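You operate a simulated robot arm through the tools that you are given. There is no shell and no other tool.

You are at the controls of a simulated robot arm. One attempt, no reset.

TASK
Bring the column heater up to 150 degrees.
Fine: shut and latch the door and open the supply valve, set the figure with the plus or minus button, then press GO once and wait for READY.

Only the result counts: the job must be done as asked and must still hold three seconds after the hand-in. Knocking over, shifting, dropping, spilling or breaking anything else fails it.

THE ROBOT
A 7-joint arm with a two-finger parallel gripper, fixed in place. Base frame: the origin is on the floor under the middle of its stand, x ahead of it, y to its left, z up. Units: mm, rad, N and s.
With the tool pointing down near the work surface it reaches from about 320 to 780 mm from the base axis. Its first joint turns from -2.496 to 2.496 rad. Payload 3 kg.
The tool frame sits at the grasp point between the pads (the TCP): z along the fingers, y along the line on which they close. The tips reach 30 mm beyond it. Largest opening 110 mm; finger width 20, thickness 10; the body of the gripper, 48 by 112 mm, starts 55 mm behind the TCP.
Orientation is that of the tool frame in the base frame, as a unit quaternion [w, x, y, z]. With the fingers straight down and closing along the base's y, the tool's x points along the base's -x, its y along +y and its z along -z.

THE INTERFACE
- The arm moves only by the tool nudge_tool. Its argument "moves" is a list of rows, each a list of 7 numbers: the finger opening in mm, from 0 to 110, then the shift along the tool's x, y, z in mm, then the turn, a rotation vector about the tool's x, y, z in rad. In form: [[claw, dx, dy, dz, rx, ry, rz], ...]. A call has 1 to 20 rows; each row is the pose to reach, as a shift and turn from the pose commanded when the call began, along the tool's axes at that moment. A row lasts 0.2 s, in which the tool goes at most 50 mm and 0.15 rad; a call with a longer step from one row to the next is refused whole, and so is a gripper value outside its range. A pose out of reach is approached as far as the arm can. The call stops where the force on the tool passes 60 N (or 10 N more than at its start, if that is more) or the arm is blocked; 0.2 s more then pass. The fingers move at their own pace (about 153 mm/s each) and stop on an object; they squeeze with about 37 N. The grip force told is the motor's: it shows also when the fingers shut on nothing. Time passes only in rows, and 0.2 s behind the last, so rows that repeat a pose let the fingers close. It gives the time, the measured TCP pose, the force on the tool (base axes), the opening and the grip force at its end, in the units of the frame above (readings bear some noise), with the torque about the TCP (base axes, N m) and any sound that the robot's microphone picked up.
- Cameras (640 x 400 px; columns grow to the right, rows downward): "scene" is fixed at [219.4, -650.1, 1597.1]; the picture's right is [0.86, -0.51, 0.00], its down [-0.22, -0.38, -0.90] and it looks along [0.45, 0.77, -0.44] (base axes); focal length 366 px, centre (320, 200). "wrist" rides on the gripper at [72, 17, -103] in the tool frame; the picture's right is [-0.23, 0.97, 0.00], its down [-0.76, -0.18, -0.62] and it looks along [-0.61, -0.14, 0.78] (tool axes); focal length 222 px, centre (320, 200). There is no depth. A picture from a camera that has moved, and an enlarged one, comes with that camera's place and axes in the base frame and with its lens.
- grab_frame(camera): a new picture of that camera. No time passes.
- move_column(by): moves the trunk up (or, below 0, down) by that many mm; the arm rides with it, the base frame stays. It gives what a move gives, with no picture.
- zoom(camera, box): a new picture of the part [left, top, right, bottom] of that camera's present view, enlarged. No time passes.
- hand_in(): hands the job in; it is judged then, once.

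Places have to be worked out from the pictures, the camera data and where the tool is seen. Open the gripper and draw the arm clear of the work before you hand the job in, unless the task says otherwise.

The tools are called after "Request:" as name(argument=value, ...) on one line, values as JSON. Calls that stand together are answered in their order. nudge_tool: Moves the arm, as the interface text tells. Its arguments: {"type":"object","properties":{"moves":{"type":"array","items":{"type":"array","items":{"type":"number"}}}},"required":["moves"]} The other tools are called the same way: move_column (by) moves the trunk up or down; grab_frame (camera) takes a picture; zoom (camera, box) takes an enlarged picture of a part of a camera's view; hand_in () hands the job in.

At the start:

```text
t: 0.0
tcp_pos: [554.4, 193.3, 1312.7]
orientation: [0.0, -0.001, 1.0, 0.0]
force: [-0.1, 0.2, -0.3]
ft_torque: [0.01, 0.02, 0.0]
finger_gap: 109.8
gripper_force: 0.0
trunk travel left (down, up): [-425.0, 65.0]
```

scene: 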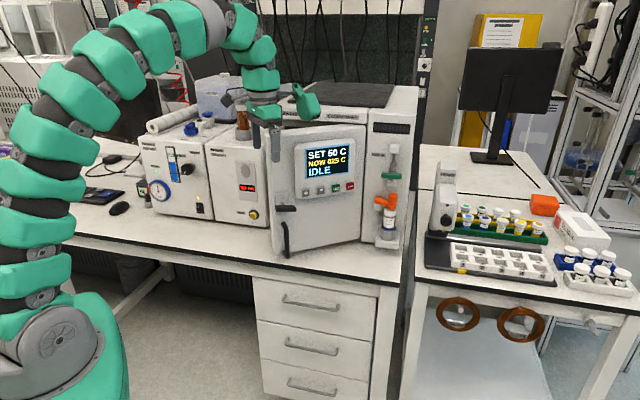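
wrist: 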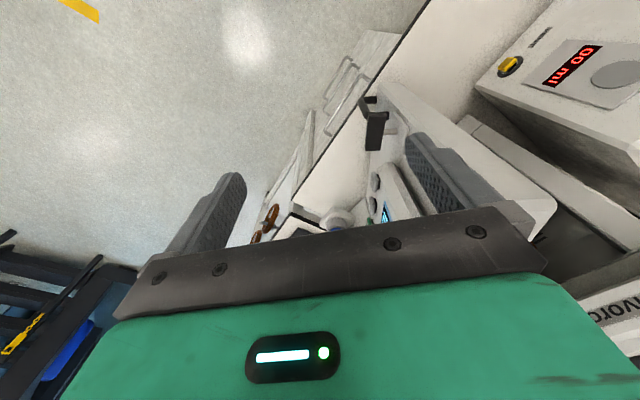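

I'll start by taking a closer look at the heater, its door, latch, buttons and valve before moving.

Request:
zoom(camera="scene", box=[240, 70, 440, 270])

Request:
zoom(camera="scene", box=[260, 120, 380, 200])

Request:
zoom(camera="scene", box=[355, 100, 425, 260])

Request:
zoom(camera="scene", box=[250, 180, 330, 260])

```text
2.00 times, centred on (340, 170) of scene
camera zoom: at [219.4, -650.1, 1597.1], right [0.86, -0.51, 0.0], down [-0.22, -0.38, -0.9], along [0.45, 0.77, -0.44], focal length 732 px, centre (280, 260)
```

zoom: 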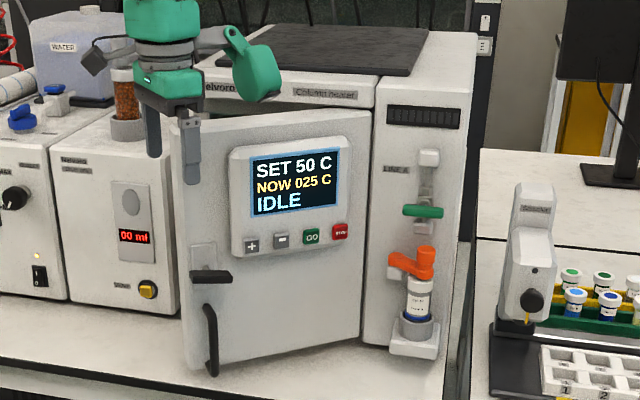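

```text
5.00 times, centred on (320, 160) of scene
camera zoom: at [219.4, -650.1, 1597.1], right [0.86, -0.51, 0.0], down [-0.22, -0.38, -0.9], along [0.45, 0.77, -0.44], focal length 1830 px, centre (320, 400)
```

zoom: 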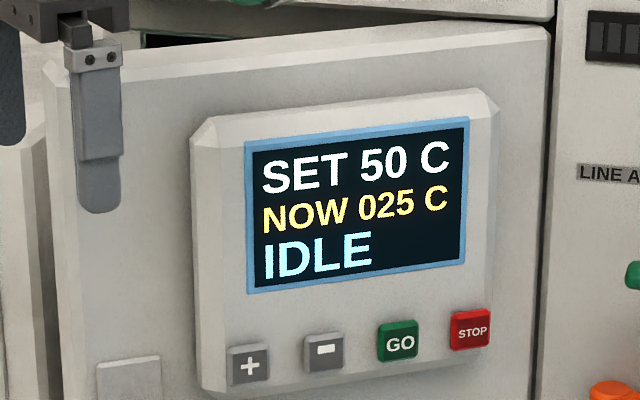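

```text
2.50 times, centred on (390, 180) of scene
camera zoom: at [219.4, -650.1, 1597.1], right [0.86, -0.51, 0.0], down [-0.22, -0.38, -0.9], along [0.45, 0.77, -0.44], focal length 915 px, centre (145, 250)
```

zoom: 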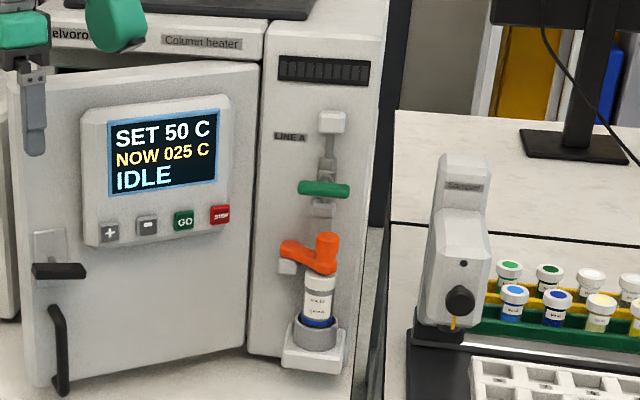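

```text
5.00 times, centred on (290, 220) of scene
camera zoom: at [219.4, -650.1, 1597.1], right [0.86, -0.51, 0.0], down [-0.22, -0.38, -0.9], along [0.45, 0.77, -0.44], focal length 1830 px, centre (470, 100)
```

zoom: 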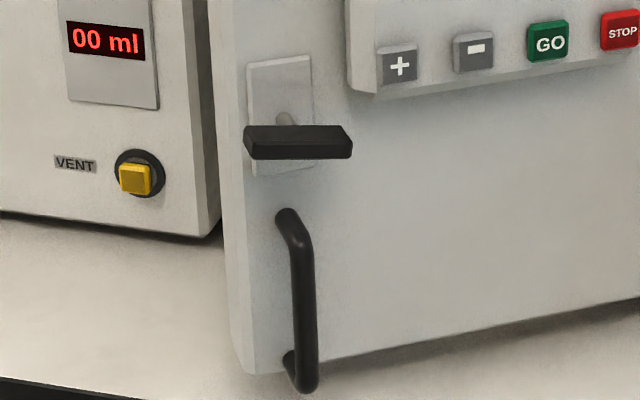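

The heater door stands ajar with its free edge on the left. It carries the display, the buttons, a black latch lever and a pull handle, and on the right there are a green and an orange handle on LINE A. I'll draw the tool back and tilt it so the wrist camera faces the front panel.

Request:
nudge_tool(moves=[[110, 30, 0, 0, 0, -0.1, 0], [110, 60, 0, 0, 0, -0.2, 0], [110, 90, 0, 0, 0, -0.3, 0], [110, 120, 0, 0, 0, -0.4, 0], [110, 150, 0, 0, 0, -0.5, 0], [110, 150, 0, 0, 0, -0.5, 0]])

Request:
grab_frame(camera="wrist")

Request:
grab_frame(camera="scene")

```text
t: 1.4
tcp_pos: [404.7, 194.0, 1314.2]
orientation: [0.248, 0.0, 0.969, 0.0]
force: [0.0, -0.3, -0.3]
ft_torque: [0.0, -0.04, -0.03]
finger_gap: 110.2
gripper_force: 0.1
trunk travel left (down, up): [-425.0, 65.0]
```

```text
taken
camera wrist: at [291.0, 210.3, 1368.6], right [0.2, 0.97, 0.11], down [0.37, -0.18, 0.91], along [0.91, -0.14, -0.39], focal length 222 px, centre (320, 200)
```

wrist: 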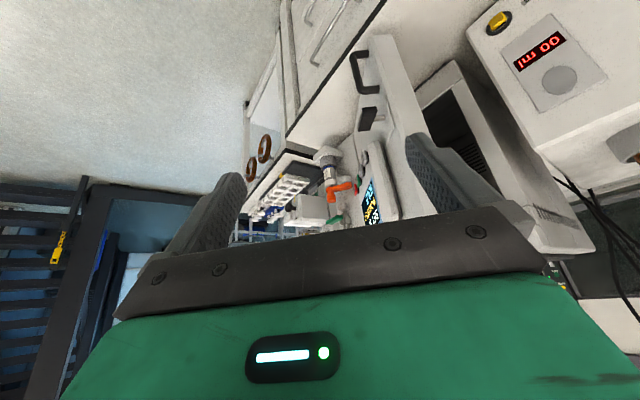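

```text
taken
```

scene: 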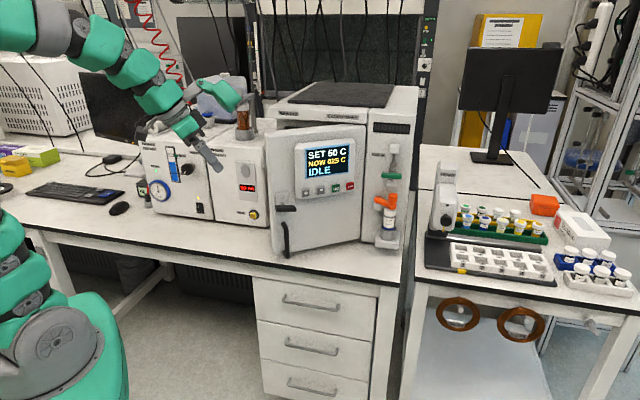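

The bench is yawed roughly 40° relative to my base frame. I'll zoom in on both views to triangulate the features.

Request:
zoom(camera="wrist", box=[300, 30, 440, 130])

Request:
zoom(camera="wrist", box=[300, 130, 420, 230])

Request:
zoom(camera="scene", box=[360, 130, 420, 260])

Request:
zoom(camera="scene", box=[230, 110, 370, 260])

```text
4.00 times, centred on (370, 80) of wrist
camera zoom: at [291.0, 210.3, 1368.6], right [0.2, 0.97, 0.11], down [0.37, -0.18, 0.91], along [0.91, -0.14, -0.39], focal length 888 px, centre (120, 680)
```

zoom: 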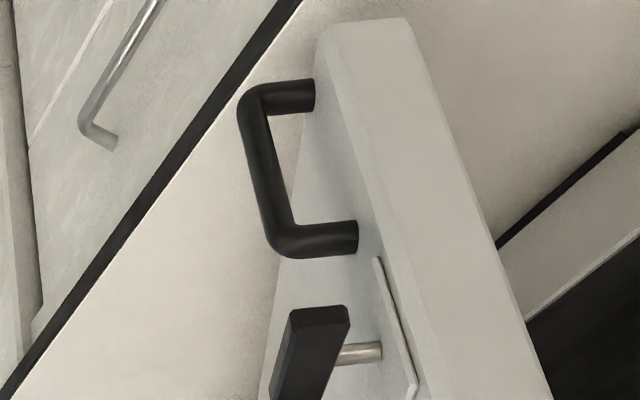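

```text
4.00 times, centred on (360, 180) of wrist
camera zoom: at [291.0, 210.3, 1368.6], right [0.2, 0.97, 0.11], down [0.37, -0.18, 0.91], along [0.91, -0.14, -0.39], focal length 888 px, centre (160, 280)
```

zoom: 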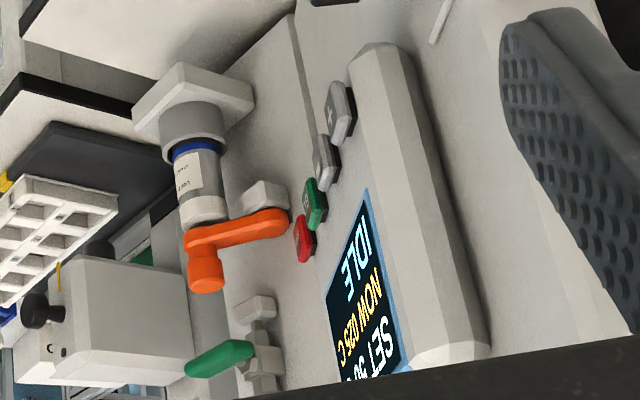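

```text
3.08 times, centred on (390, 195) of scene
camera zoom: at [219.4, -650.1, 1597.1], right [0.86, -0.51, 0.0], down [-0.22, -0.38, -0.9], along [0.45, 0.77, -0.44], focal length 1126 px, centre (105, 215)
```

zoom: 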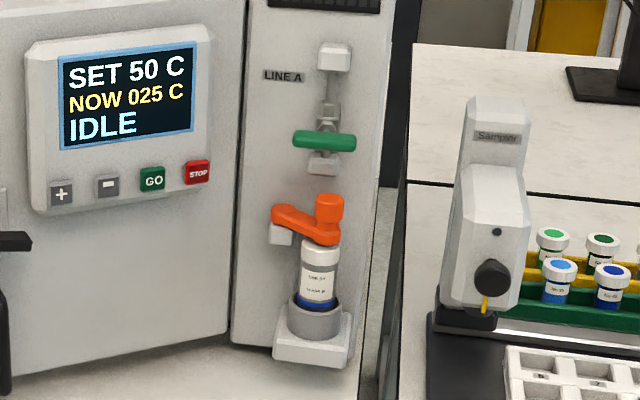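

```text
2.67 times, centred on (300, 185) of scene
camera zoom: at [219.4, -650.1, 1597.1], right [0.86, -0.51, 0.0], down [-0.22, -0.38, -0.9], along [0.45, 0.77, -0.44], focal length 976 px, centre (373, 240)
```

zoom: 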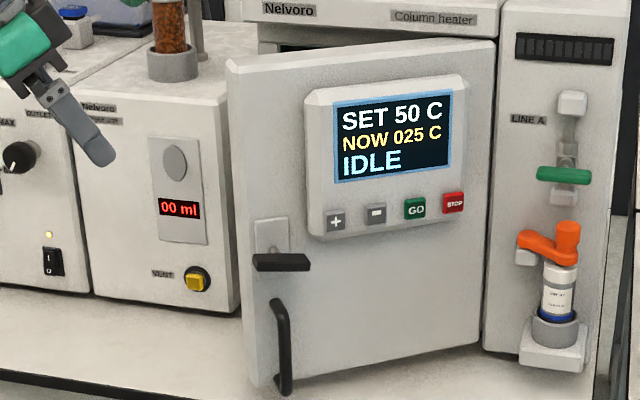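

Triangulation puts the door's free edge near (600, 290), the hinge near (905, 235), the buttons at z≈1120 and the green valve handle near (942, 145, 1165). I'll swing the tool to horizontal in the free space in front of the door, to check reach and get a frontal view.

Request:
nudge_tool(moves=[[110, -5.5, -13.4, 16, 0, -0.107, 0], [110, -11, -26.8, 32, 0, -0.214, 0], [110, -16.5, -40.2, 48, 0, -0.321, 0], [110, -22, -53.6, 64, 0, -0.428, 0], [110, -27.5, -67, 80, 0, -0.535, 0], [110, -33, -80.4, 96, 0, -0.642, 0], [110, -38.5, -93.8, 112, 0, -0.749, 0], [110, -44, -107.2, 128, 0, -0.856, 0], [110, -49.5, -120.6, 144, 0, -0.963, 0], [110, -55, -134, 160, 0, -1.07, 0], [110, -55, -134, 160, 0, -1.07, 0]])

Request:
grab_frame(camera="wrist")

Request:
grab_frame(camera="scene")

```text
t: 3.8
tcp_pos: [635.9, 111.1, 1227.5]
orientation: [0.703, 0.002, 0.711, 0.002]
force: [0.6, -3.7, -0.7]
ft_torque: [0.07, -0.02, 0.28]
finger_gap: 110.2
gripper_force: 0.0
out of reach, approached as far as the arm can: row 5, 6, 7, 8, 9, 10, 11
trunk travel left (down, up): [-425.0, 65.0]
```

```text
taken
camera wrist: at [530.6, 128.5, 1155.5], right [0.0, 0.97, 0.23], down [-0.61, -0.18, 0.77], along [0.79, -0.15, 0.6], focal length 222 px, centre (320, 200)
```

wrist: 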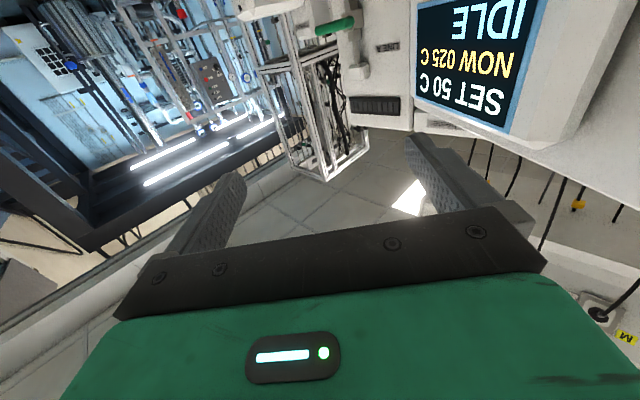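

```text
taken
```

scene: 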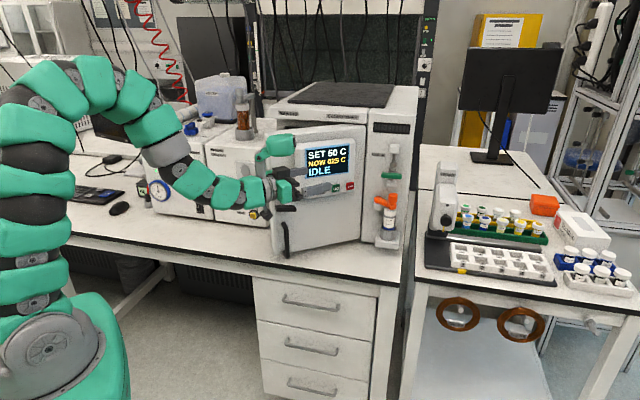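

The arm can't fold in that close with the tool horizontal, so it stopped near (636, 111, 1228). I'll send a small null row to see what pose is actually commanded and whether that side force is just transient.

Request:
nudge_tool(moves=[[110, 0, 0, 0, 0, 0, 0]])

Request:
zoom(camera="scene", box=[230, 100, 420, 260])

Request:
zoom(camera="wrist", box=[280, 0, 560, 150])

```text
t: 4.2
tcp_pos: [632.8, 115.8, 1229.4]
orientation: [0.704, 0.0, 0.71, 0.001]
force: [-0.8, 0.8, 0.6]
ft_torque: [0.04, 0.01, 0.01]
finger_gap: 109.8
gripper_force: 0.0
trunk travel left (down, up): [-425.0, 65.0]
```

```text
2.50 times, centred on (325, 180) of scene
camera zoom: at [219.4, -650.1, 1597.1], right [0.86, -0.51, 0.0], down [-0.22, -0.38, -0.9], along [0.45, 0.77, -0.44], focal length 915 px, centre (308, 250)
```

zoom: 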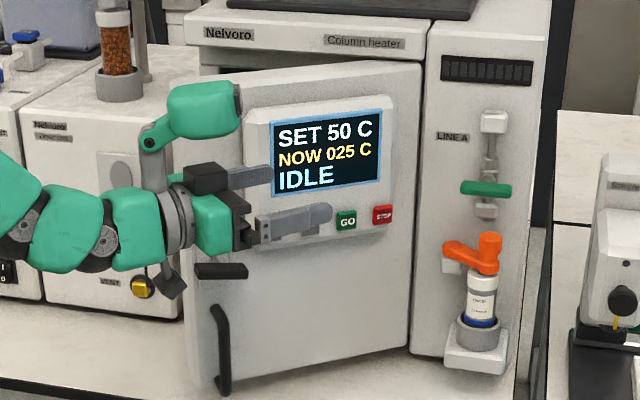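

```text
2.29 times, centred on (420, 75) of wrist
camera zoom: at [528.0, 133.8, 1156.8], right [0.0, 0.97, 0.23], down [-0.62, -0.18, 0.77], along [0.79, -0.14, 0.6], focal length 508 px, centre (91, 486)
```

zoom: 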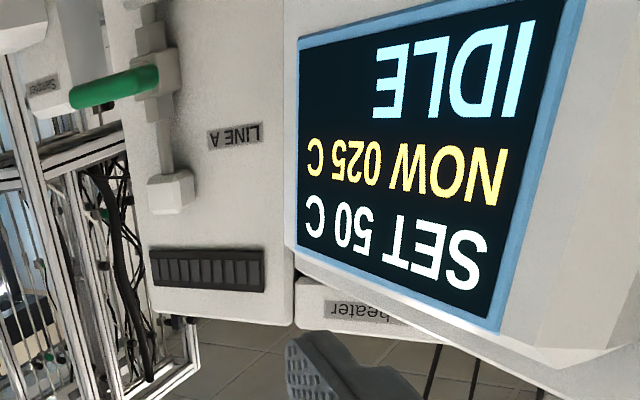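

Forces are now near zero, and the commanded pose matches the actual one. Next I'll close the gripper and yaw the tool about 41° to face the heater's front direction, stopping about 30 mm short of the door's left strip (left of the display, above the latch lever).

Request:
nudge_tool(moves=[[0, 6, 15.5, -4, -0.0895, 0, 0], [0, 12, 31, -8, -0.179, 0, 0], [0, 18, 46.5, -12, -0.268, 0, 0], [0, 24.5, 62, -16.5, -0.358, 0, 0], [0, 30.5, 77.5, -20.5, -0.447, 0, 0], [0, 37, 93, -24.5, -0.537, 0, 0], [0, 43, 108.5, -29, -0.626, 0, 0], [0, 49, 124, -33, -0.7156, 0, 0], [0, 49, 124, -33, -0.7156, 0, 0]])

Request:
grab_frame(camera="wrist")

Request:
zoom(camera="scene", box=[230, 100, 420, 260])

```text
t: 6.2
tcp_pos: [599.4, 239.8, 1179.8]
orientation: [0.661, -0.248, 0.663, 0.249]
force: [0.4, 0.4, 0.7]
ft_torque: [0.02, 0.0, -0.01]
finger_gap: 0.3
gripper_force: 36.4
out of reach, approached as far as the arm can: row 1, 2, 3, 4, 5, 6
trunk travel left (down, up): [-425.0, 65.0]
```

```text
taken
camera wrist: at [510.3, 185.4, 1106.4], right [-0.64, 0.73, 0.23], down [-0.35, -0.54, 0.76], along [0.68, 0.41, 0.61], focal length 222 px, centre (320, 200)
```

wrist: 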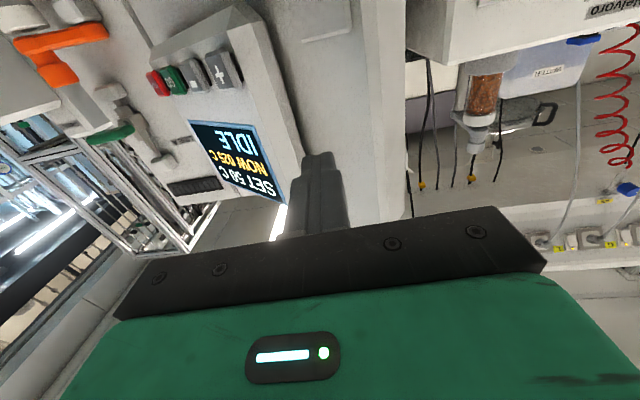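

```text
2.50 times, centred on (325, 180) of scene
camera zoom: at [219.4, -650.1, 1597.1], right [0.86, -0.51, 0.0], down [-0.22, -0.38, -0.9], along [0.45, 0.77, -0.44], focal length 915 px, centre (308, 250)
```

zoom: 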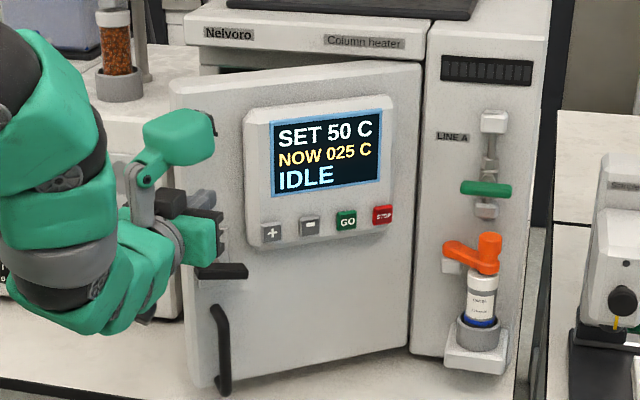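

The fingertips aim at the door strip just left of the display bezel. I'll push the door along an arc about its hinge in moderate steps, starting with roughly the first 15° of travel.

Request:
nudge_tool(moves=[[0, 0, 8, 12, 0, 0, 0], [0, 0, 16.8, 24.8, 0, 0, 0], [0, 0, 23.5, 34, 0, 0, 0], [0, 0, 30.2, 43, 0, 0, 0], [0, 0, 36.5, 53.5, 0, 0, 0], [0, 0, 42.8, 64, 0, 0, 0], [0, 0, 48.2, 74.7, 0, 0, 0], [0, 0, 53.6, 85.3, 0, 0, 0]])

Request:
grab_frame(camera="wrist")

Request:
zoom(camera="scene", box=[230, 100, 420, 260])

```text
t: 8.0
tcp_pos: [629.6, 337.6, 1180.3]
orientation: [0.662, -0.247, 0.663, 0.247]
force: [0.5, 0.2, -0.5]
ft_torque: [-0.03, 0.0, 0.02]
finger_gap: 0.1
gripper_force: 37.1
trunk travel left (down, up): [-425.0, 65.0]
```

```text
taken
camera wrist: at [539.8, 281.7, 1106.0], right [-0.64, 0.73, 0.23], down [-0.35, -0.54, 0.76], along [0.68, 0.41, 0.61], focal length 222 px, centre (320, 200)
```

wrist: 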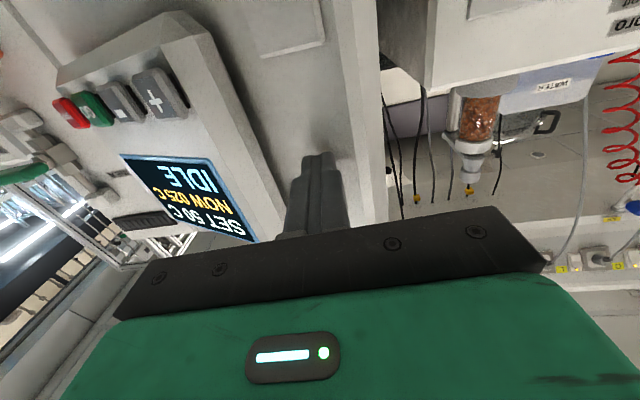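

```text
2.50 times, centred on (325, 180) of scene
camera zoom: at [219.4, -650.1, 1597.1], right [0.86, -0.51, 0.0], down [-0.22, -0.38, -0.9], along [0.45, 0.77, -0.44], focal length 915 px, centre (308, 250)
```

zoom: 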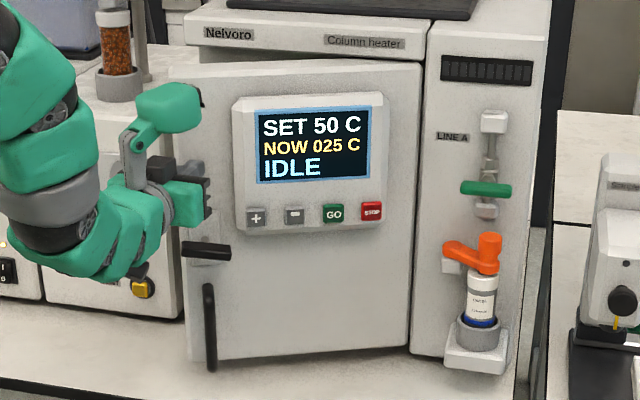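

The door follows with almost no resistance. I'll continue the arc to about 10° short of closed.

Request:
nudge_tool(moves=[[0, 0, 4.5, 11.6, 0, 0, 0], [0, 0, 9, 23.2, 0, 0, 0], [0, 0, 12.5, 35, 0, 0, 0], [0, 0, 15.9, 46.6, 0, 0, 0], [0, 0, 18.3, 58.6, 0, 0, 0], [0, 0, 20.7, 70.6, 0, 0, 0]])

Request:
grab_frame(camera="wrist")

Request:
zoom(camera="scene", box=[230, 100, 420, 260])

```text
t: 9.4
tcp_pos: [668.9, 398.4, 1179.5]
orientation: [0.661, -0.248, 0.663, 0.249]
force: [0.2, -0.4, -0.6]
ft_torque: [-0.04, 0.0, 0.0]
finger_gap: 0.0
gripper_force: 37.0
trunk travel left (down, up): [-425.0, 65.0]
```

```text
taken
camera wrist: at [579.3, 343.8, 1106.0], right [-0.64, 0.73, 0.23], down [-0.35, -0.54, 0.76], along [0.68, 0.41, 0.61], focal length 222 px, centre (320, 200)
```

wrist: 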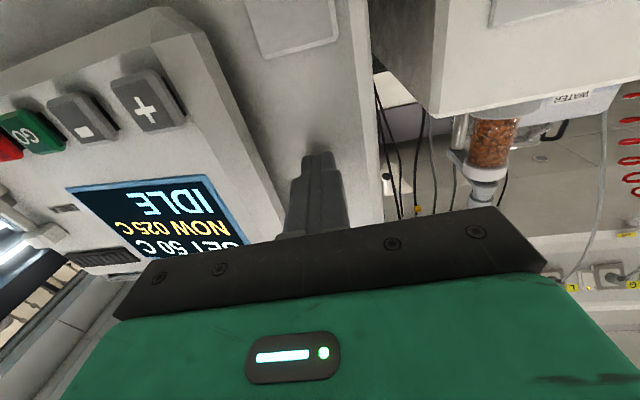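

```text
2.50 times, centred on (325, 180) of scene
camera zoom: at [219.4, -650.1, 1597.1], right [0.86, -0.51, 0.0], down [-0.22, -0.38, -0.9], along [0.45, 0.77, -0.44], focal length 915 px, centre (308, 250)
```

zoom: 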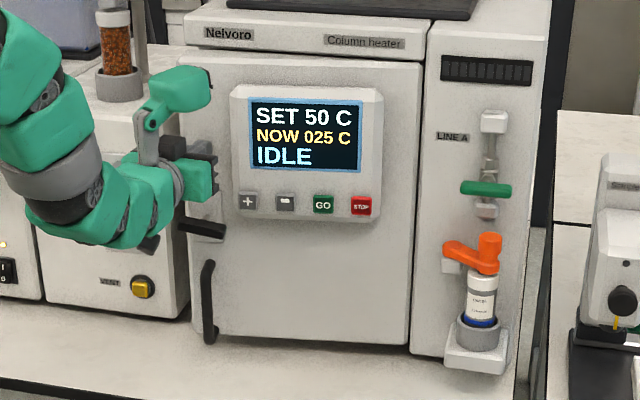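

The door has about 10° left. I'll press on slowly in small rows so the contact with the frame is gentle.

Request:
nudge_tool(moves=[[0, 0, 0.7, 6, 0, 0, 0], [0, 0, 1.4, 12, 0, 0, 0], [0, 0, 2, 17, 0, 0, 0], [0, 0, 2.5, 21, 0, 0, 0], [0, 0, 2.7, 25, 0, 0, 0], [0, 0, 2.9, 28, 0, 0, 0], [0, 0, 3, 31, 0, 0, 0], [0, 0, 3.1, 34, 0, 0, 0]])

Request:
grab_frame(camera="wrist")

Request:
zoom(camera="scene", box=[230, 100, 420, 260])

```text
t: 11.2
tcp_pos: [693.1, 423.2, 1179.4]
orientation: [0.662, -0.247, 0.663, 0.248]
force: [-0.1, 0.1, 0.6]
ft_torque: [0.0, -0.02, -0.01]
finger_gap: 0.0
gripper_force: 36.4
trunk travel left (down, up): [-425.0, 65.0]
```

```text
taken
camera wrist: at [603.1, 368.3, 1106.0], right [-0.64, 0.73, 0.23], down [-0.35, -0.54, 0.76], along [0.68, 0.41, 0.61], focal length 222 px, centre (320, 200)
```

wrist: 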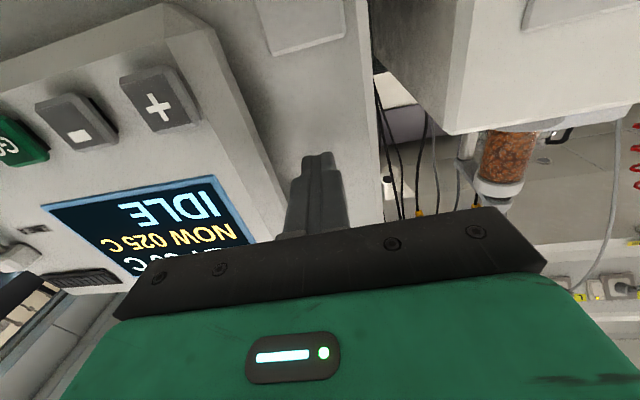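

```text
2.50 times, centred on (325, 180) of scene
camera zoom: at [219.4, -650.1, 1597.1], right [0.86, -0.51, 0.0], down [-0.22, -0.38, -0.9], along [0.45, 0.77, -0.44], focal length 915 px, centre (308, 250)
```

zoom: 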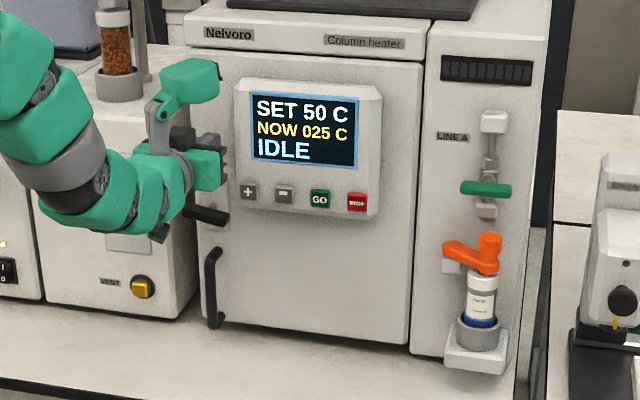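

It's still free moving and looks nearly flush. I'll continue in 2.5 mm rows until I feel the frame.

Request:
nudge_tool(moves=[[0, 0, 0, 2.5, 0, 0, 0], [0, 0, 0, 5, 0, 0, 0], [0, 0, 0, 7.5, 0, 0, 0], [0, 0, 0, 10, 0, 0, 0], [0, 0, 0, 12, 0, 0, 0], [0, 0, 0, 14, 0, 0, 0], [0, 0, 0, 16, 0, 0, 0], [0, 0, 0, 18, 0, 0, 0], [0, 0, 0, 20, 0, 0, 0]])

Request:
zoom(camera="scene", box=[230, 100, 420, 260])

```text
t: 12.9
tcp_pos: [700.7, 430.2, 1179.5]
orientation: [0.661, -0.248, 0.664, 0.248]
force: [-38.0, -30.3, 3.0]
ft_torque: [0.16, -0.07, 0.49]
finger_gap: 0.0
gripper_force: 36.9
trunk travel left (down, up): [-425.0, 65.0]
stopped in row 8: the force on the tool passed its limit at 64 N (the readings are from after the stop); the commanded pose is now the measured one
```

```text
2.50 times, centred on (325, 180) of scene
camera zoom: at [219.4, -650.1, 1597.1], right [0.86, -0.51, 0.0], down [-0.22, -0.38, -0.9], along [0.45, 0.77, -0.44], focal length 915 px, centre (308, 250)
```

zoom: 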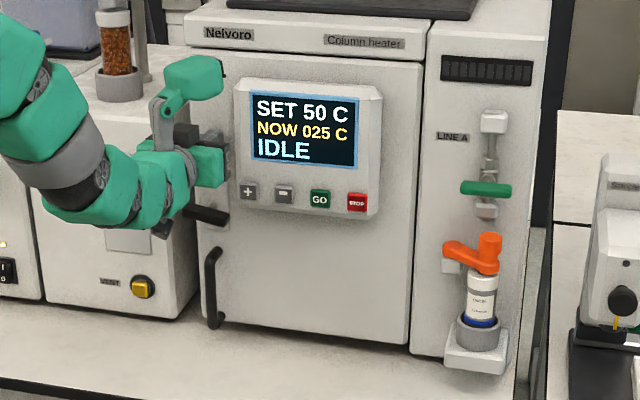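

The contact force shows the door is against its frame, with the face at about the predicted closed angle. I'll back straight off and check whether it stays shut and how the latch lever looks.

Request:
nudge_tool(moves=[[0, 0, 0, -10, 0, 0, 0], [0, 0, 0, -30, 0, 0, 0], [0, 0, 0, -50, 0, 0, 0], [0, 0, 0, -70, 0, 0, 0], [0, 0, 0, -90, 0, 0, 0], [0, 0, 0, -90, 0, 0, 0]])

Request:
grab_frame(camera="wrist")

Request:
zoom(camera="scene", box=[230, 100, 420, 260])

Request:
zoom(camera="scene", box=[270, 170, 350, 250])

```text
t: 14.3
tcp_pos: [636.5, 373.9, 1178.2]
orientation: [0.659, -0.248, 0.665, 0.247]
force: [-0.9, 0.2, -0.1]
ft_torque: [-0.01, 0.0, 0.02]
finger_gap: 0.0
gripper_force: 36.5
trunk travel left (down, up): [-425.0, 65.0]
```

```text
taken
camera wrist: at [546.1, 318.8, 1105.0], right [-0.64, 0.74, 0.23], down [-0.35, -0.54, 0.77], along [0.69, 0.41, 0.6], focal length 222 px, centre (320, 200)
```

wrist: 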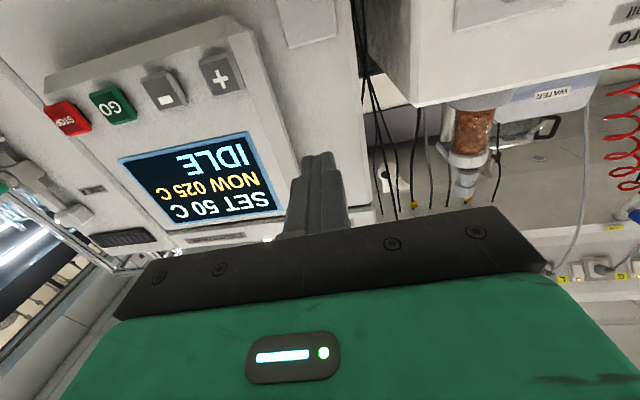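

```text
2.50 times, centred on (325, 180) of scene
camera zoom: at [219.4, -650.1, 1597.1], right [0.86, -0.51, 0.0], down [-0.22, -0.38, -0.9], along [0.45, 0.77, -0.44], focal length 915 px, centre (308, 250)
```

zoom: 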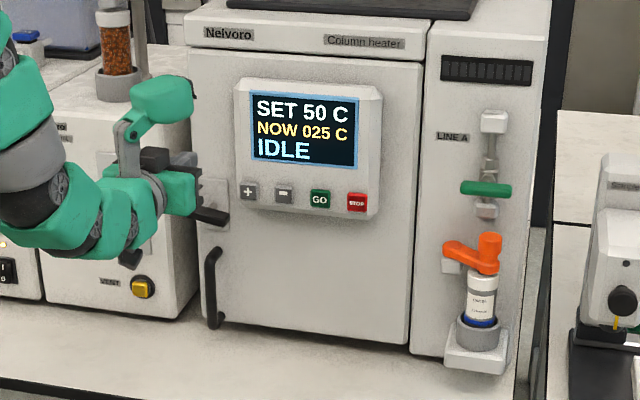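

```text
5.00 times, centred on (310, 210) of scene
camera zoom: at [219.4, -650.1, 1597.1], right [0.86, -0.51, 0.0], down [-0.22, -0.38, -0.9], along [0.45, 0.77, -0.44], focal length 1830 px, centre (370, 150)
```

zoom: 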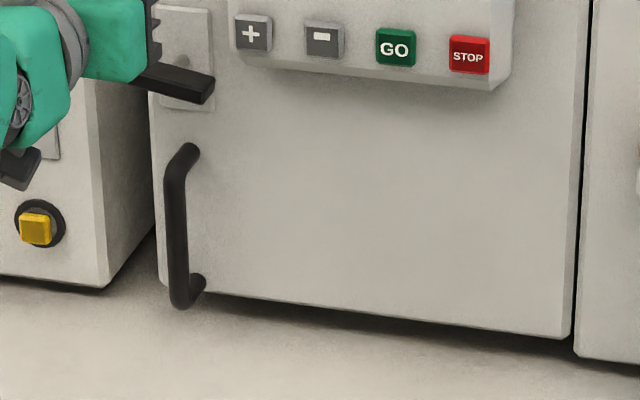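

The door stays shut. I'll lower the hand about 95 mm so the wrist camera can see the latch lever and its plate.

Request:
nudge_tool(moves=[[0, 25, 0, -5, 0, 0, 0], [0, 50, 0, -10, 0, 0, 0], [0, 75, 0, -15, 0, 0, 0], [0, 95, 0, -20, 0, 0, 0], [0, 95, 0, -20, 0, 0, 0]])

Request:
grab_frame(camera="wrist")

Request:
zoom(camera="wrist", box=[220, 0, 420, 125])

Request:
zoom(camera="scene", box=[230, 130, 390, 250])

```text
t: 15.5
tcp_pos: [620.7, 361.4, 1082.2]
orientation: [0.66, -0.247, 0.665, 0.247]
force: [-1.1, -0.4, 0.2]
ft_torque: [-0.03, -0.02, -0.01]
finger_gap: 0.3
gripper_force: 36.5
trunk travel left (down, up): [-425.0, 65.0]
```

```text
taken
camera wrist: at [531.1, 305.9, 1010.2], right [-0.64, 0.74, 0.23], down [-0.35, -0.54, 0.77], along [0.69, 0.41, 0.6], focal length 222 px, centre (320, 200)
```

wrist: 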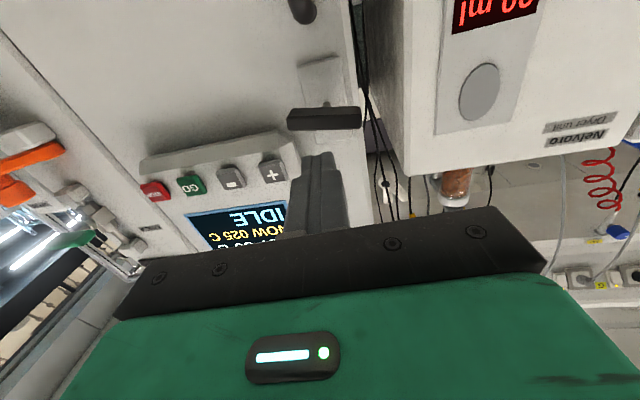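

```text
3.20 times, centred on (320, 62) of wrist
camera zoom: at [531.1, 305.9, 1010.2], right [-0.64, 0.74, 0.23], down [-0.35, -0.54, 0.77], along [0.69, 0.41, 0.6], focal length 711 px, centre (320, 640)
```

zoom: 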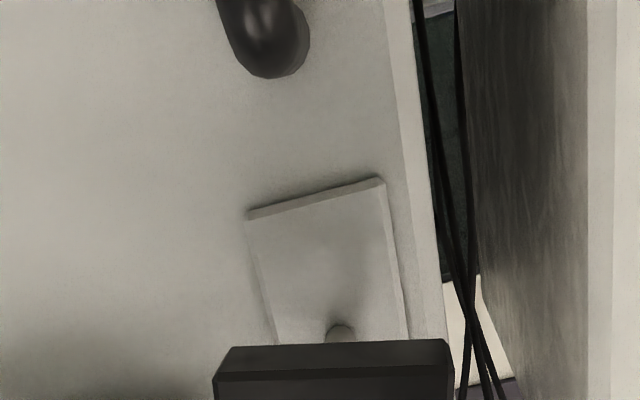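

```text
3.33 times, centred on (310, 190) of scene
camera zoom: at [219.4, -650.1, 1597.1], right [0.86, -0.51, 0.0], down [-0.22, -0.38, -0.9], along [0.45, 0.77, -0.44], focal length 1220 px, centre (353, 233)
```

zoom: 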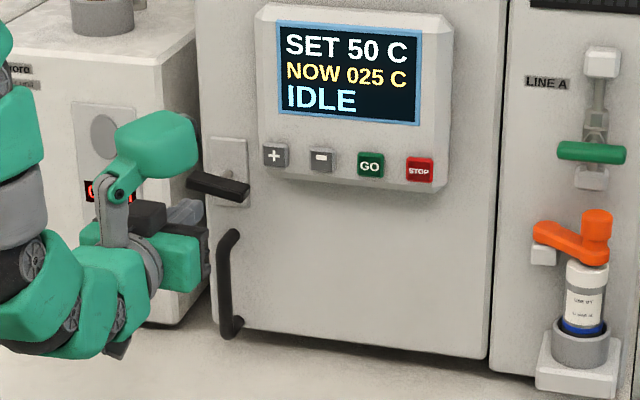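

The lever is a T-bar centred on its spindle at about (689, 427, 1075), standing about 41 mm off the door face. I'll roll the tool by -90° so the fingers can close vertically on the bar, open to 40 mm, and line up with its centre while staying back.

Request:
nudge_tool(moves=[[40, 1, 0.5, 0, 0, 0, -0.143], [40, 2, 1, 0, 0, 0, -0.286], [40, 3, 1.5, 0, 0, 0, -0.429], [40, 4, 2, 0, 0, 0, -0.572], [40, 5, 2.5, 0, 0, 0, -0.715], [40, 6, 3, 0, 0, 0, -0.858], [40, 7, 3.5, 0, 0, 0, -1.001], [40, 7, 4, 0, 0, 0, -1.144], [40, 7, 4, 0, 0, 0, -1.287], [40, 7, 4, 0, 0, 0, -1.43], [40, 7, 4, 0, 0, 0, -1.5708], [40, 7, 4, 0, 0, 0, -1.5708]])

Request:
grab_frame(camera="wrist")

Request:
zoom(camera="scene", box=[230, 130, 390, 250])

```text
t: 18.1
tcp_pos: [618.1, 362.2, 1076.1]
orientation: [-0.641, 0.646, -0.295, 0.292]
force: [-0.6, 0.0, -1.2]
ft_torque: [-0.01, 0.01, 0.01]
finger_gap: 39.8
gripper_force: 0.1
trunk travel left (down, up): [-425.0, 65.0]
```

```text
taken
camera wrist: at [586.8, 241.0, 1058.8], right [-0.15, 0.17, -0.97], down [-0.97, 0.17, 0.18], along [0.19, 0.97, 0.14], focal length 222 px, centre (320, 200)
```

wrist: 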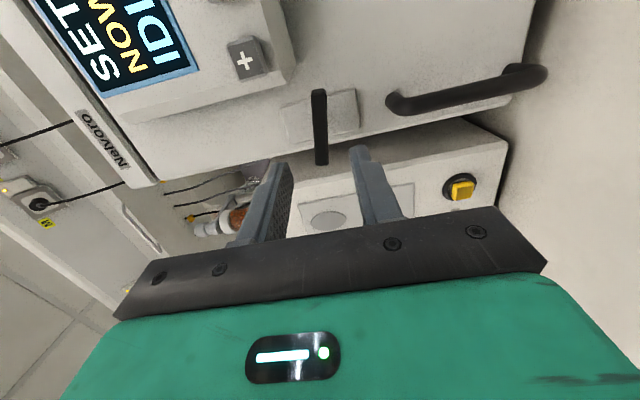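

```text
3.33 times, centred on (310, 190) of scene
camera zoom: at [219.4, -650.1, 1597.1], right [0.86, -0.51, 0.0], down [-0.22, -0.38, -0.9], along [0.45, 0.77, -0.44], focal length 1220 px, centre (353, 233)
```

zoom: 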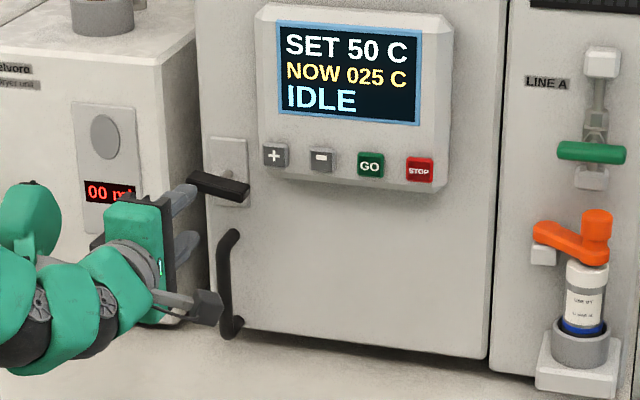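

The bar lies between the finger lines and looks tilted about 10–12°, right end low. I'll zoom in to measure the tilt and check alignment before gripping.

Request:
zoom(camera="wrist", box=[240, 60, 400, 160])

Request:
zoom(camera="scene", box=[265, 160, 315, 200])

```text
4.00 times, centred on (320, 110) of wrist
camera zoom: at [586.8, 241.0, 1058.8], right [-0.15, 0.17, -0.97], down [-0.97, 0.17, 0.18], along [0.19, 0.97, 0.14], focal length 888 px, centre (320, 560)
```

zoom: 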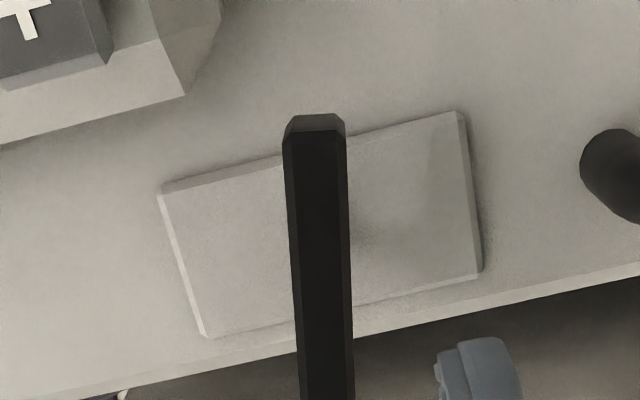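

```text
10.00 times, centred on (290, 180) of scene
camera zoom: at [219.4, -650.1, 1597.1], right [0.86, -0.51, 0.0], down [-0.22, -0.38, -0.9], along [0.45, 0.77, -0.44], focal length 3660 px, centre (620, 400)
```

zoom: 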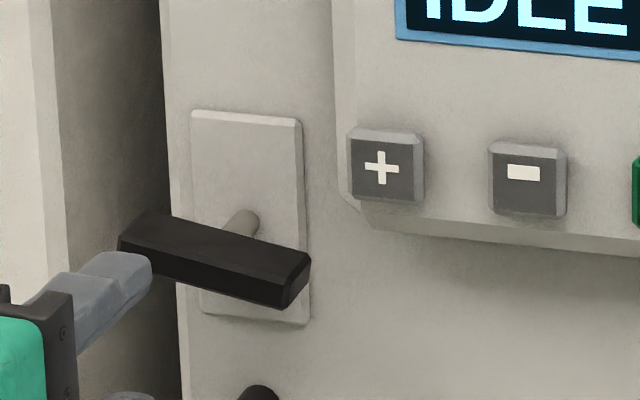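

The lever is tilted about 11° clockwise, with its centre about 4 mm left of and 1.5 mm above the tool axis. I'll match that roll, centre on it, and advance 86 mm with the fingers at 40 mm so they straddle the bar.

Request:
nudge_tool(moves=[[40, -2, -0.7, 5, 0, 0, 0.1], [40, -4, -1.4, 15, 0, 0, 0.19], [40, -4, -1.4, 30, 0, 0, 0.19], [40, -4, -1.4, 45, 0, 0, 0.19], [40, -4, -1.4, 58, 0, 0, 0.19], [40, -4, -1.4, 70, 0, 0, 0.19], [40, -4, -1.4, 79, 0, 0, 0.19], [40, -4, -1.4, 86, 0, 0, 0.19], [40, -4, -1.4, 86, 0, 0, 0.19]])

Request:
grab_frame(camera="wrist")

Request:
zoom(camera="scene", box=[250, 150, 330, 210])

```text
t: 20.1
tcp_pos: [680.1, 422.5, 1076.3]
orientation: [0.666, -0.615, 0.355, -0.229]
force: [0.1, 0.0, 0.5]
ft_torque: [-0.01, -0.01, -0.01]
finger_gap: 39.9
gripper_force: 0.1
trunk travel left (down, up): [-425.0, 65.0]
```

```text
taken
camera wrist: at [646.7, 303.8, 1045.9], right [-0.27, 0.3, -0.91], down [-0.94, 0.13, 0.32], along [0.22, 0.94, 0.25], focal length 222 px, centre (320, 200)
```

wrist: 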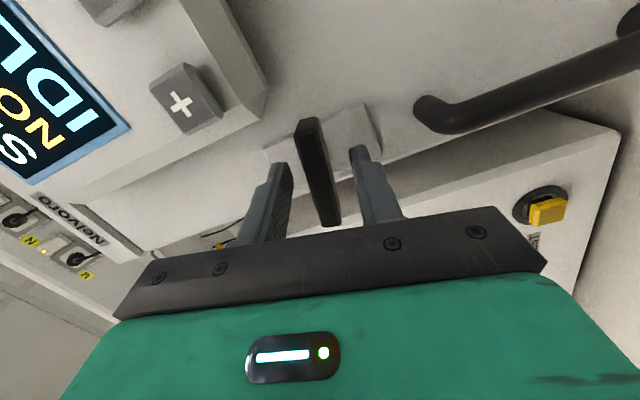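

```text
6.67 times, centred on (290, 180) of scene
camera zoom: at [219.4, -650.1, 1597.1], right [0.86, -0.51, 0.0], down [-0.22, -0.38, -0.9], along [0.45, 0.77, -0.44], focal length 2440 px, centre (520, 333)
```

zoom: 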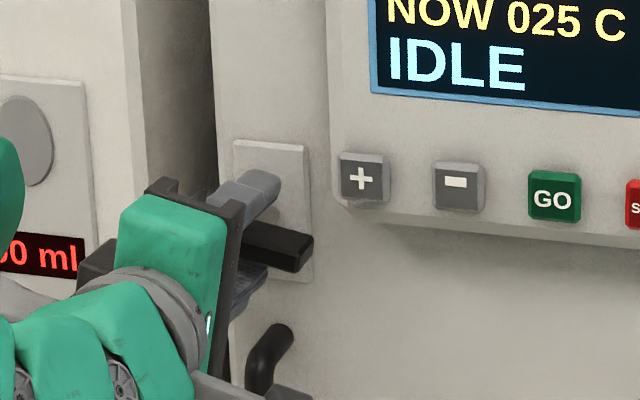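

The fingers straddle the bar nicely. I'll close on it now.

Request:
nudge_tool(moves=[[20, 0, 0, 0, 0, 0, 0], [0, 0, 0, 0, 0, 0, 0], [0, 0, 0, 0, 0, 0, 0], [0, 0, 0, 0, 0, 0, 0]])

Request:
grab_frame(camera="wrist")

```text
t: 21.1
tcp_pos: [679.1, 423.3, 1075.0]
orientation: [0.666, -0.615, 0.355, -0.229]
force: [-5.2, 0.1, -8.0]
ft_torque: [-0.47, 0.55, -0.03]
finger_gap: 12.7
gripper_force: 44.7
trunk travel left (down, up): [-425.0, 65.0]
```

```text
taken
camera wrist: at [646.4, 304.0, 1045.2], right [-0.27, 0.3, -0.91], down [-0.94, 0.13, 0.33], along [0.22, 0.94, 0.25], focal length 222 px, centre (320, 200)
```

wrist: 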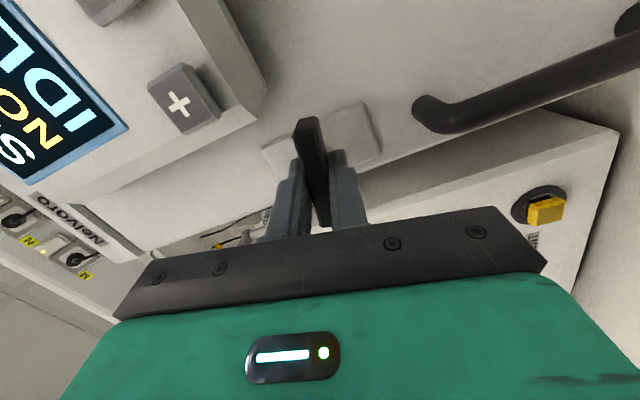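

The bar is gripped (12.7 mm thick) with only small side loads. I'll try turning it clockwise in small steps first, watching torque and sound.

Request:
nudge_tool(moves=[[0, 0, 1, 0, 0, 0, 0.07], [0, 0, 1, 0, 0, 0, 0.14], [0, 0, 1, 0, 0, 0, 0.21]])

Request:
grab_frame(camera="wrist")

Request:
zoom(camera="scene", box=[250, 150, 330, 210])

```text
t: 21.9
tcp_pos: [680.3, 423.2, 1075.0]
orientation: [0.687, -0.574, 0.418, -0.158]
force: [-2.3, -0.2, 0.1]
ft_torque: [-1.13, 1.13, -0.8]
finger_gap: 13.3
gripper_force: 44.6
trunk travel left (down, up): [-425.0, 65.0]
```

```text
taken
camera wrist: at [641.1, 309.7, 1031.8], right [-0.39, 0.44, -0.81], down [-0.88, 0.07, 0.47], along [0.26, 0.89, 0.36], focal length 222 px, centre (320, 200)
```

wrist: 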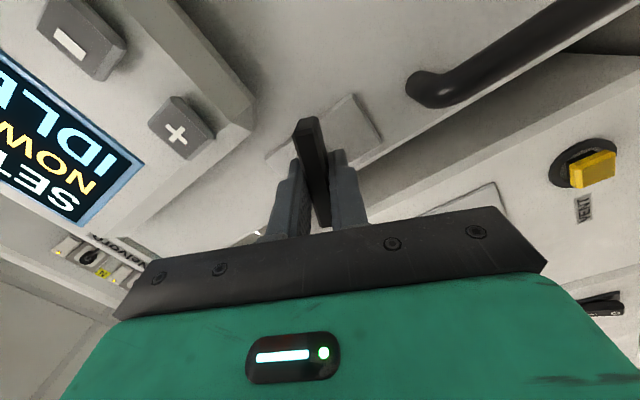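

```text
6.67 times, centred on (290, 180) of scene
camera zoom: at [219.4, -650.1, 1597.1], right [0.86, -0.51, 0.0], down [-0.22, -0.38, -0.9], along [0.45, 0.77, -0.44], focal length 2440 px, centre (520, 333)
```

zoom: 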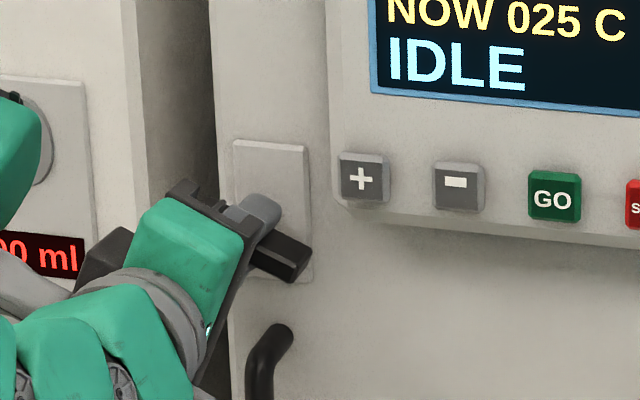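

The bar turns with the tool at a very low torsion (~0.1 N·m), so clockwise is free. I'll continue in steps.

Request:
nudge_tool(moves=[[0, 0, 0, 0, 0, 0, 0.09], [0, 0, 0, 0, 0, 0, 0.18], [0, 0, 0, 0, 0, 0, 0.27], [0, 0, 0, 0, 0, 0, 0.36], [0, 0, 0, 0, 0, 0, 0.45], [0, 0, 0, 0, 0, 0, 0.54]])

Request:
grab_frame(camera="wrist")

Request:
zoom(camera="scene", box=[250, 150, 330, 210])

```text
t: 23.3
tcp_pos: [681.8, 422.6, 1077.5]
orientation: [0.705, -0.44, 0.556, 0.031]
force: [7.5, -3.7, 11.6]
ft_torque: [-1.13, 1.05, 0.15]
finger_gap: 14.0
gripper_force: 44.7
trunk travel left (down, up): [-425.0, 65.0]
```

```text
taken
camera wrist: at [621.0, 332.8, 1007.9], right [-0.61, 0.7, -0.39], down [-0.67, -0.18, 0.72], along [0.44, 0.7, 0.57], focal length 222 px, centre (320, 200)
```

wrist: 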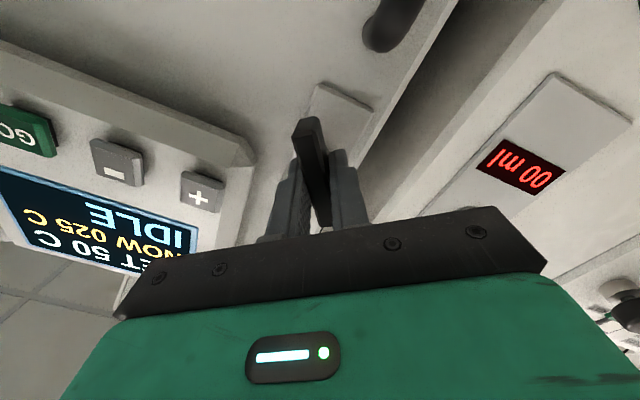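

```text
6.67 times, centred on (290, 180) of scene
camera zoom: at [219.4, -650.1, 1597.1], right [0.86, -0.51, 0.0], down [-0.22, -0.38, -0.9], along [0.45, 0.77, -0.44], focal length 2440 px, centre (520, 333)
```

zoom: 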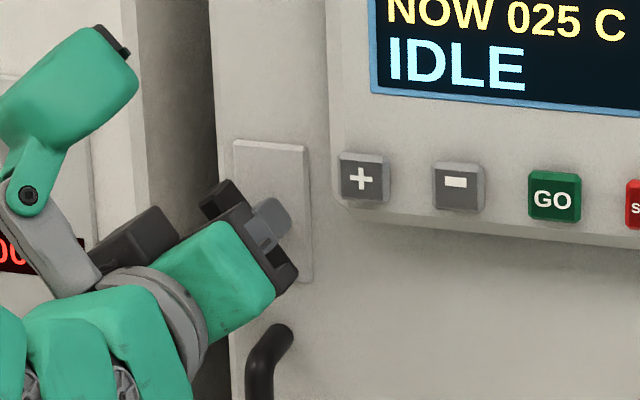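

The lever is now about 54° round and still free. I'll relieve a small off-axis load and continue towards vertical.

Request:
nudge_tool(moves=[[0, -0.6, -1.5, 0, 0, 0, 0.09], [0, -0.6, -1.5, 0, 0, 0, 0.18], [0, -0.6, -1.5, 0, 0, 0, 0.27], [0, -0.6, -1.5, 0, 0, 0, 0.36], [0, -0.6, -1.5, 0, 0, 0, 0.45], [0, -0.6, -1.5, 0, 0, 0, 0.54]])

Request:
grab_frame(camera="wrist")

Request:
zoom(camera="scene", box=[250, 150, 330, 210])

```text
t: 24.7
tcp_pos: [682.0, 420.9, 1074.6]
orientation: [0.67, -0.275, 0.654, 0.217]
force: [7.2, -9.6, 5.4]
ft_torque: [-0.63, 0.57, 0.89]
finger_gap: 14.3
gripper_force: 45.1
trunk travel left (down, up): [-425.0, 65.0]
```

```text
taken
camera wrist: at [595.7, 361.2, 1002.6], right [-0.65, 0.75, 0.14], down [-0.39, -0.49, 0.78], along [0.65, 0.45, 0.61], focal length 222 px, centre (320, 200)
```

wrist: 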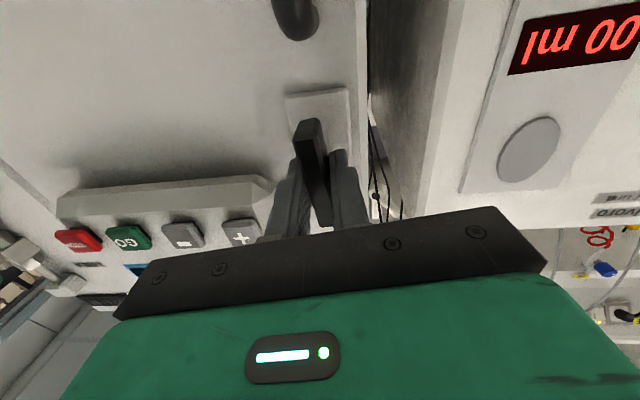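

```text
6.67 times, centred on (290, 180) of scene
camera zoom: at [219.4, -650.1, 1597.1], right [0.86, -0.51, 0.0], down [-0.22, -0.38, -0.9], along [0.45, 0.77, -0.44], focal length 2440 px, centre (520, 333)
```

zoom: 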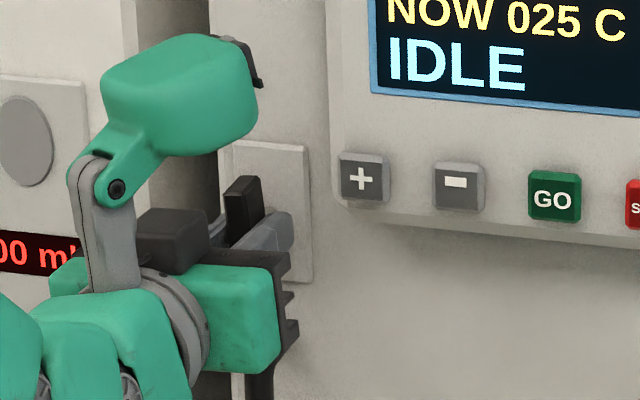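

Lever is close to vertical and still no hard stop. I'll continue in fine steps to find the end stop or a click.

Request:
nudge_tool(moves=[[0, 0, 0, 0, 0, 0, 0.05], [0, 0, 0, 0, 0, 0, 0.1], [0, 0, 0, 0, 0, 0, 0.15]])

Request:
grab_frame(camera="wrist")

```text
t: 25.5
tcp_pos: [681.8, 422.0, 1076.3]
orientation: [0.652, -0.228, 0.672, 0.267]
force: [4.7, -15.1, 1.6]
ft_torque: [-1.02, -0.54, 0.98]
finger_gap: 15.3
gripper_force: 45.1
trunk travel left (down, up): [-425.0, 65.0]
```

```text
taken
camera wrist: at [588.8, 369.4, 1005.1], right [-0.63, 0.72, 0.29], down [-0.32, -0.57, 0.75], along [0.71, 0.38, 0.59], focal length 222 px, centre (320, 200)
```

wrist: 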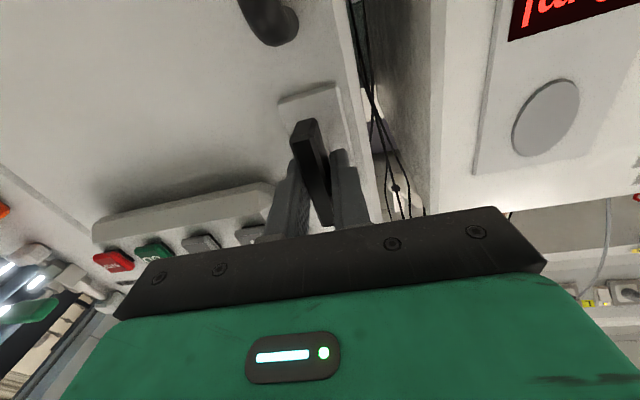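

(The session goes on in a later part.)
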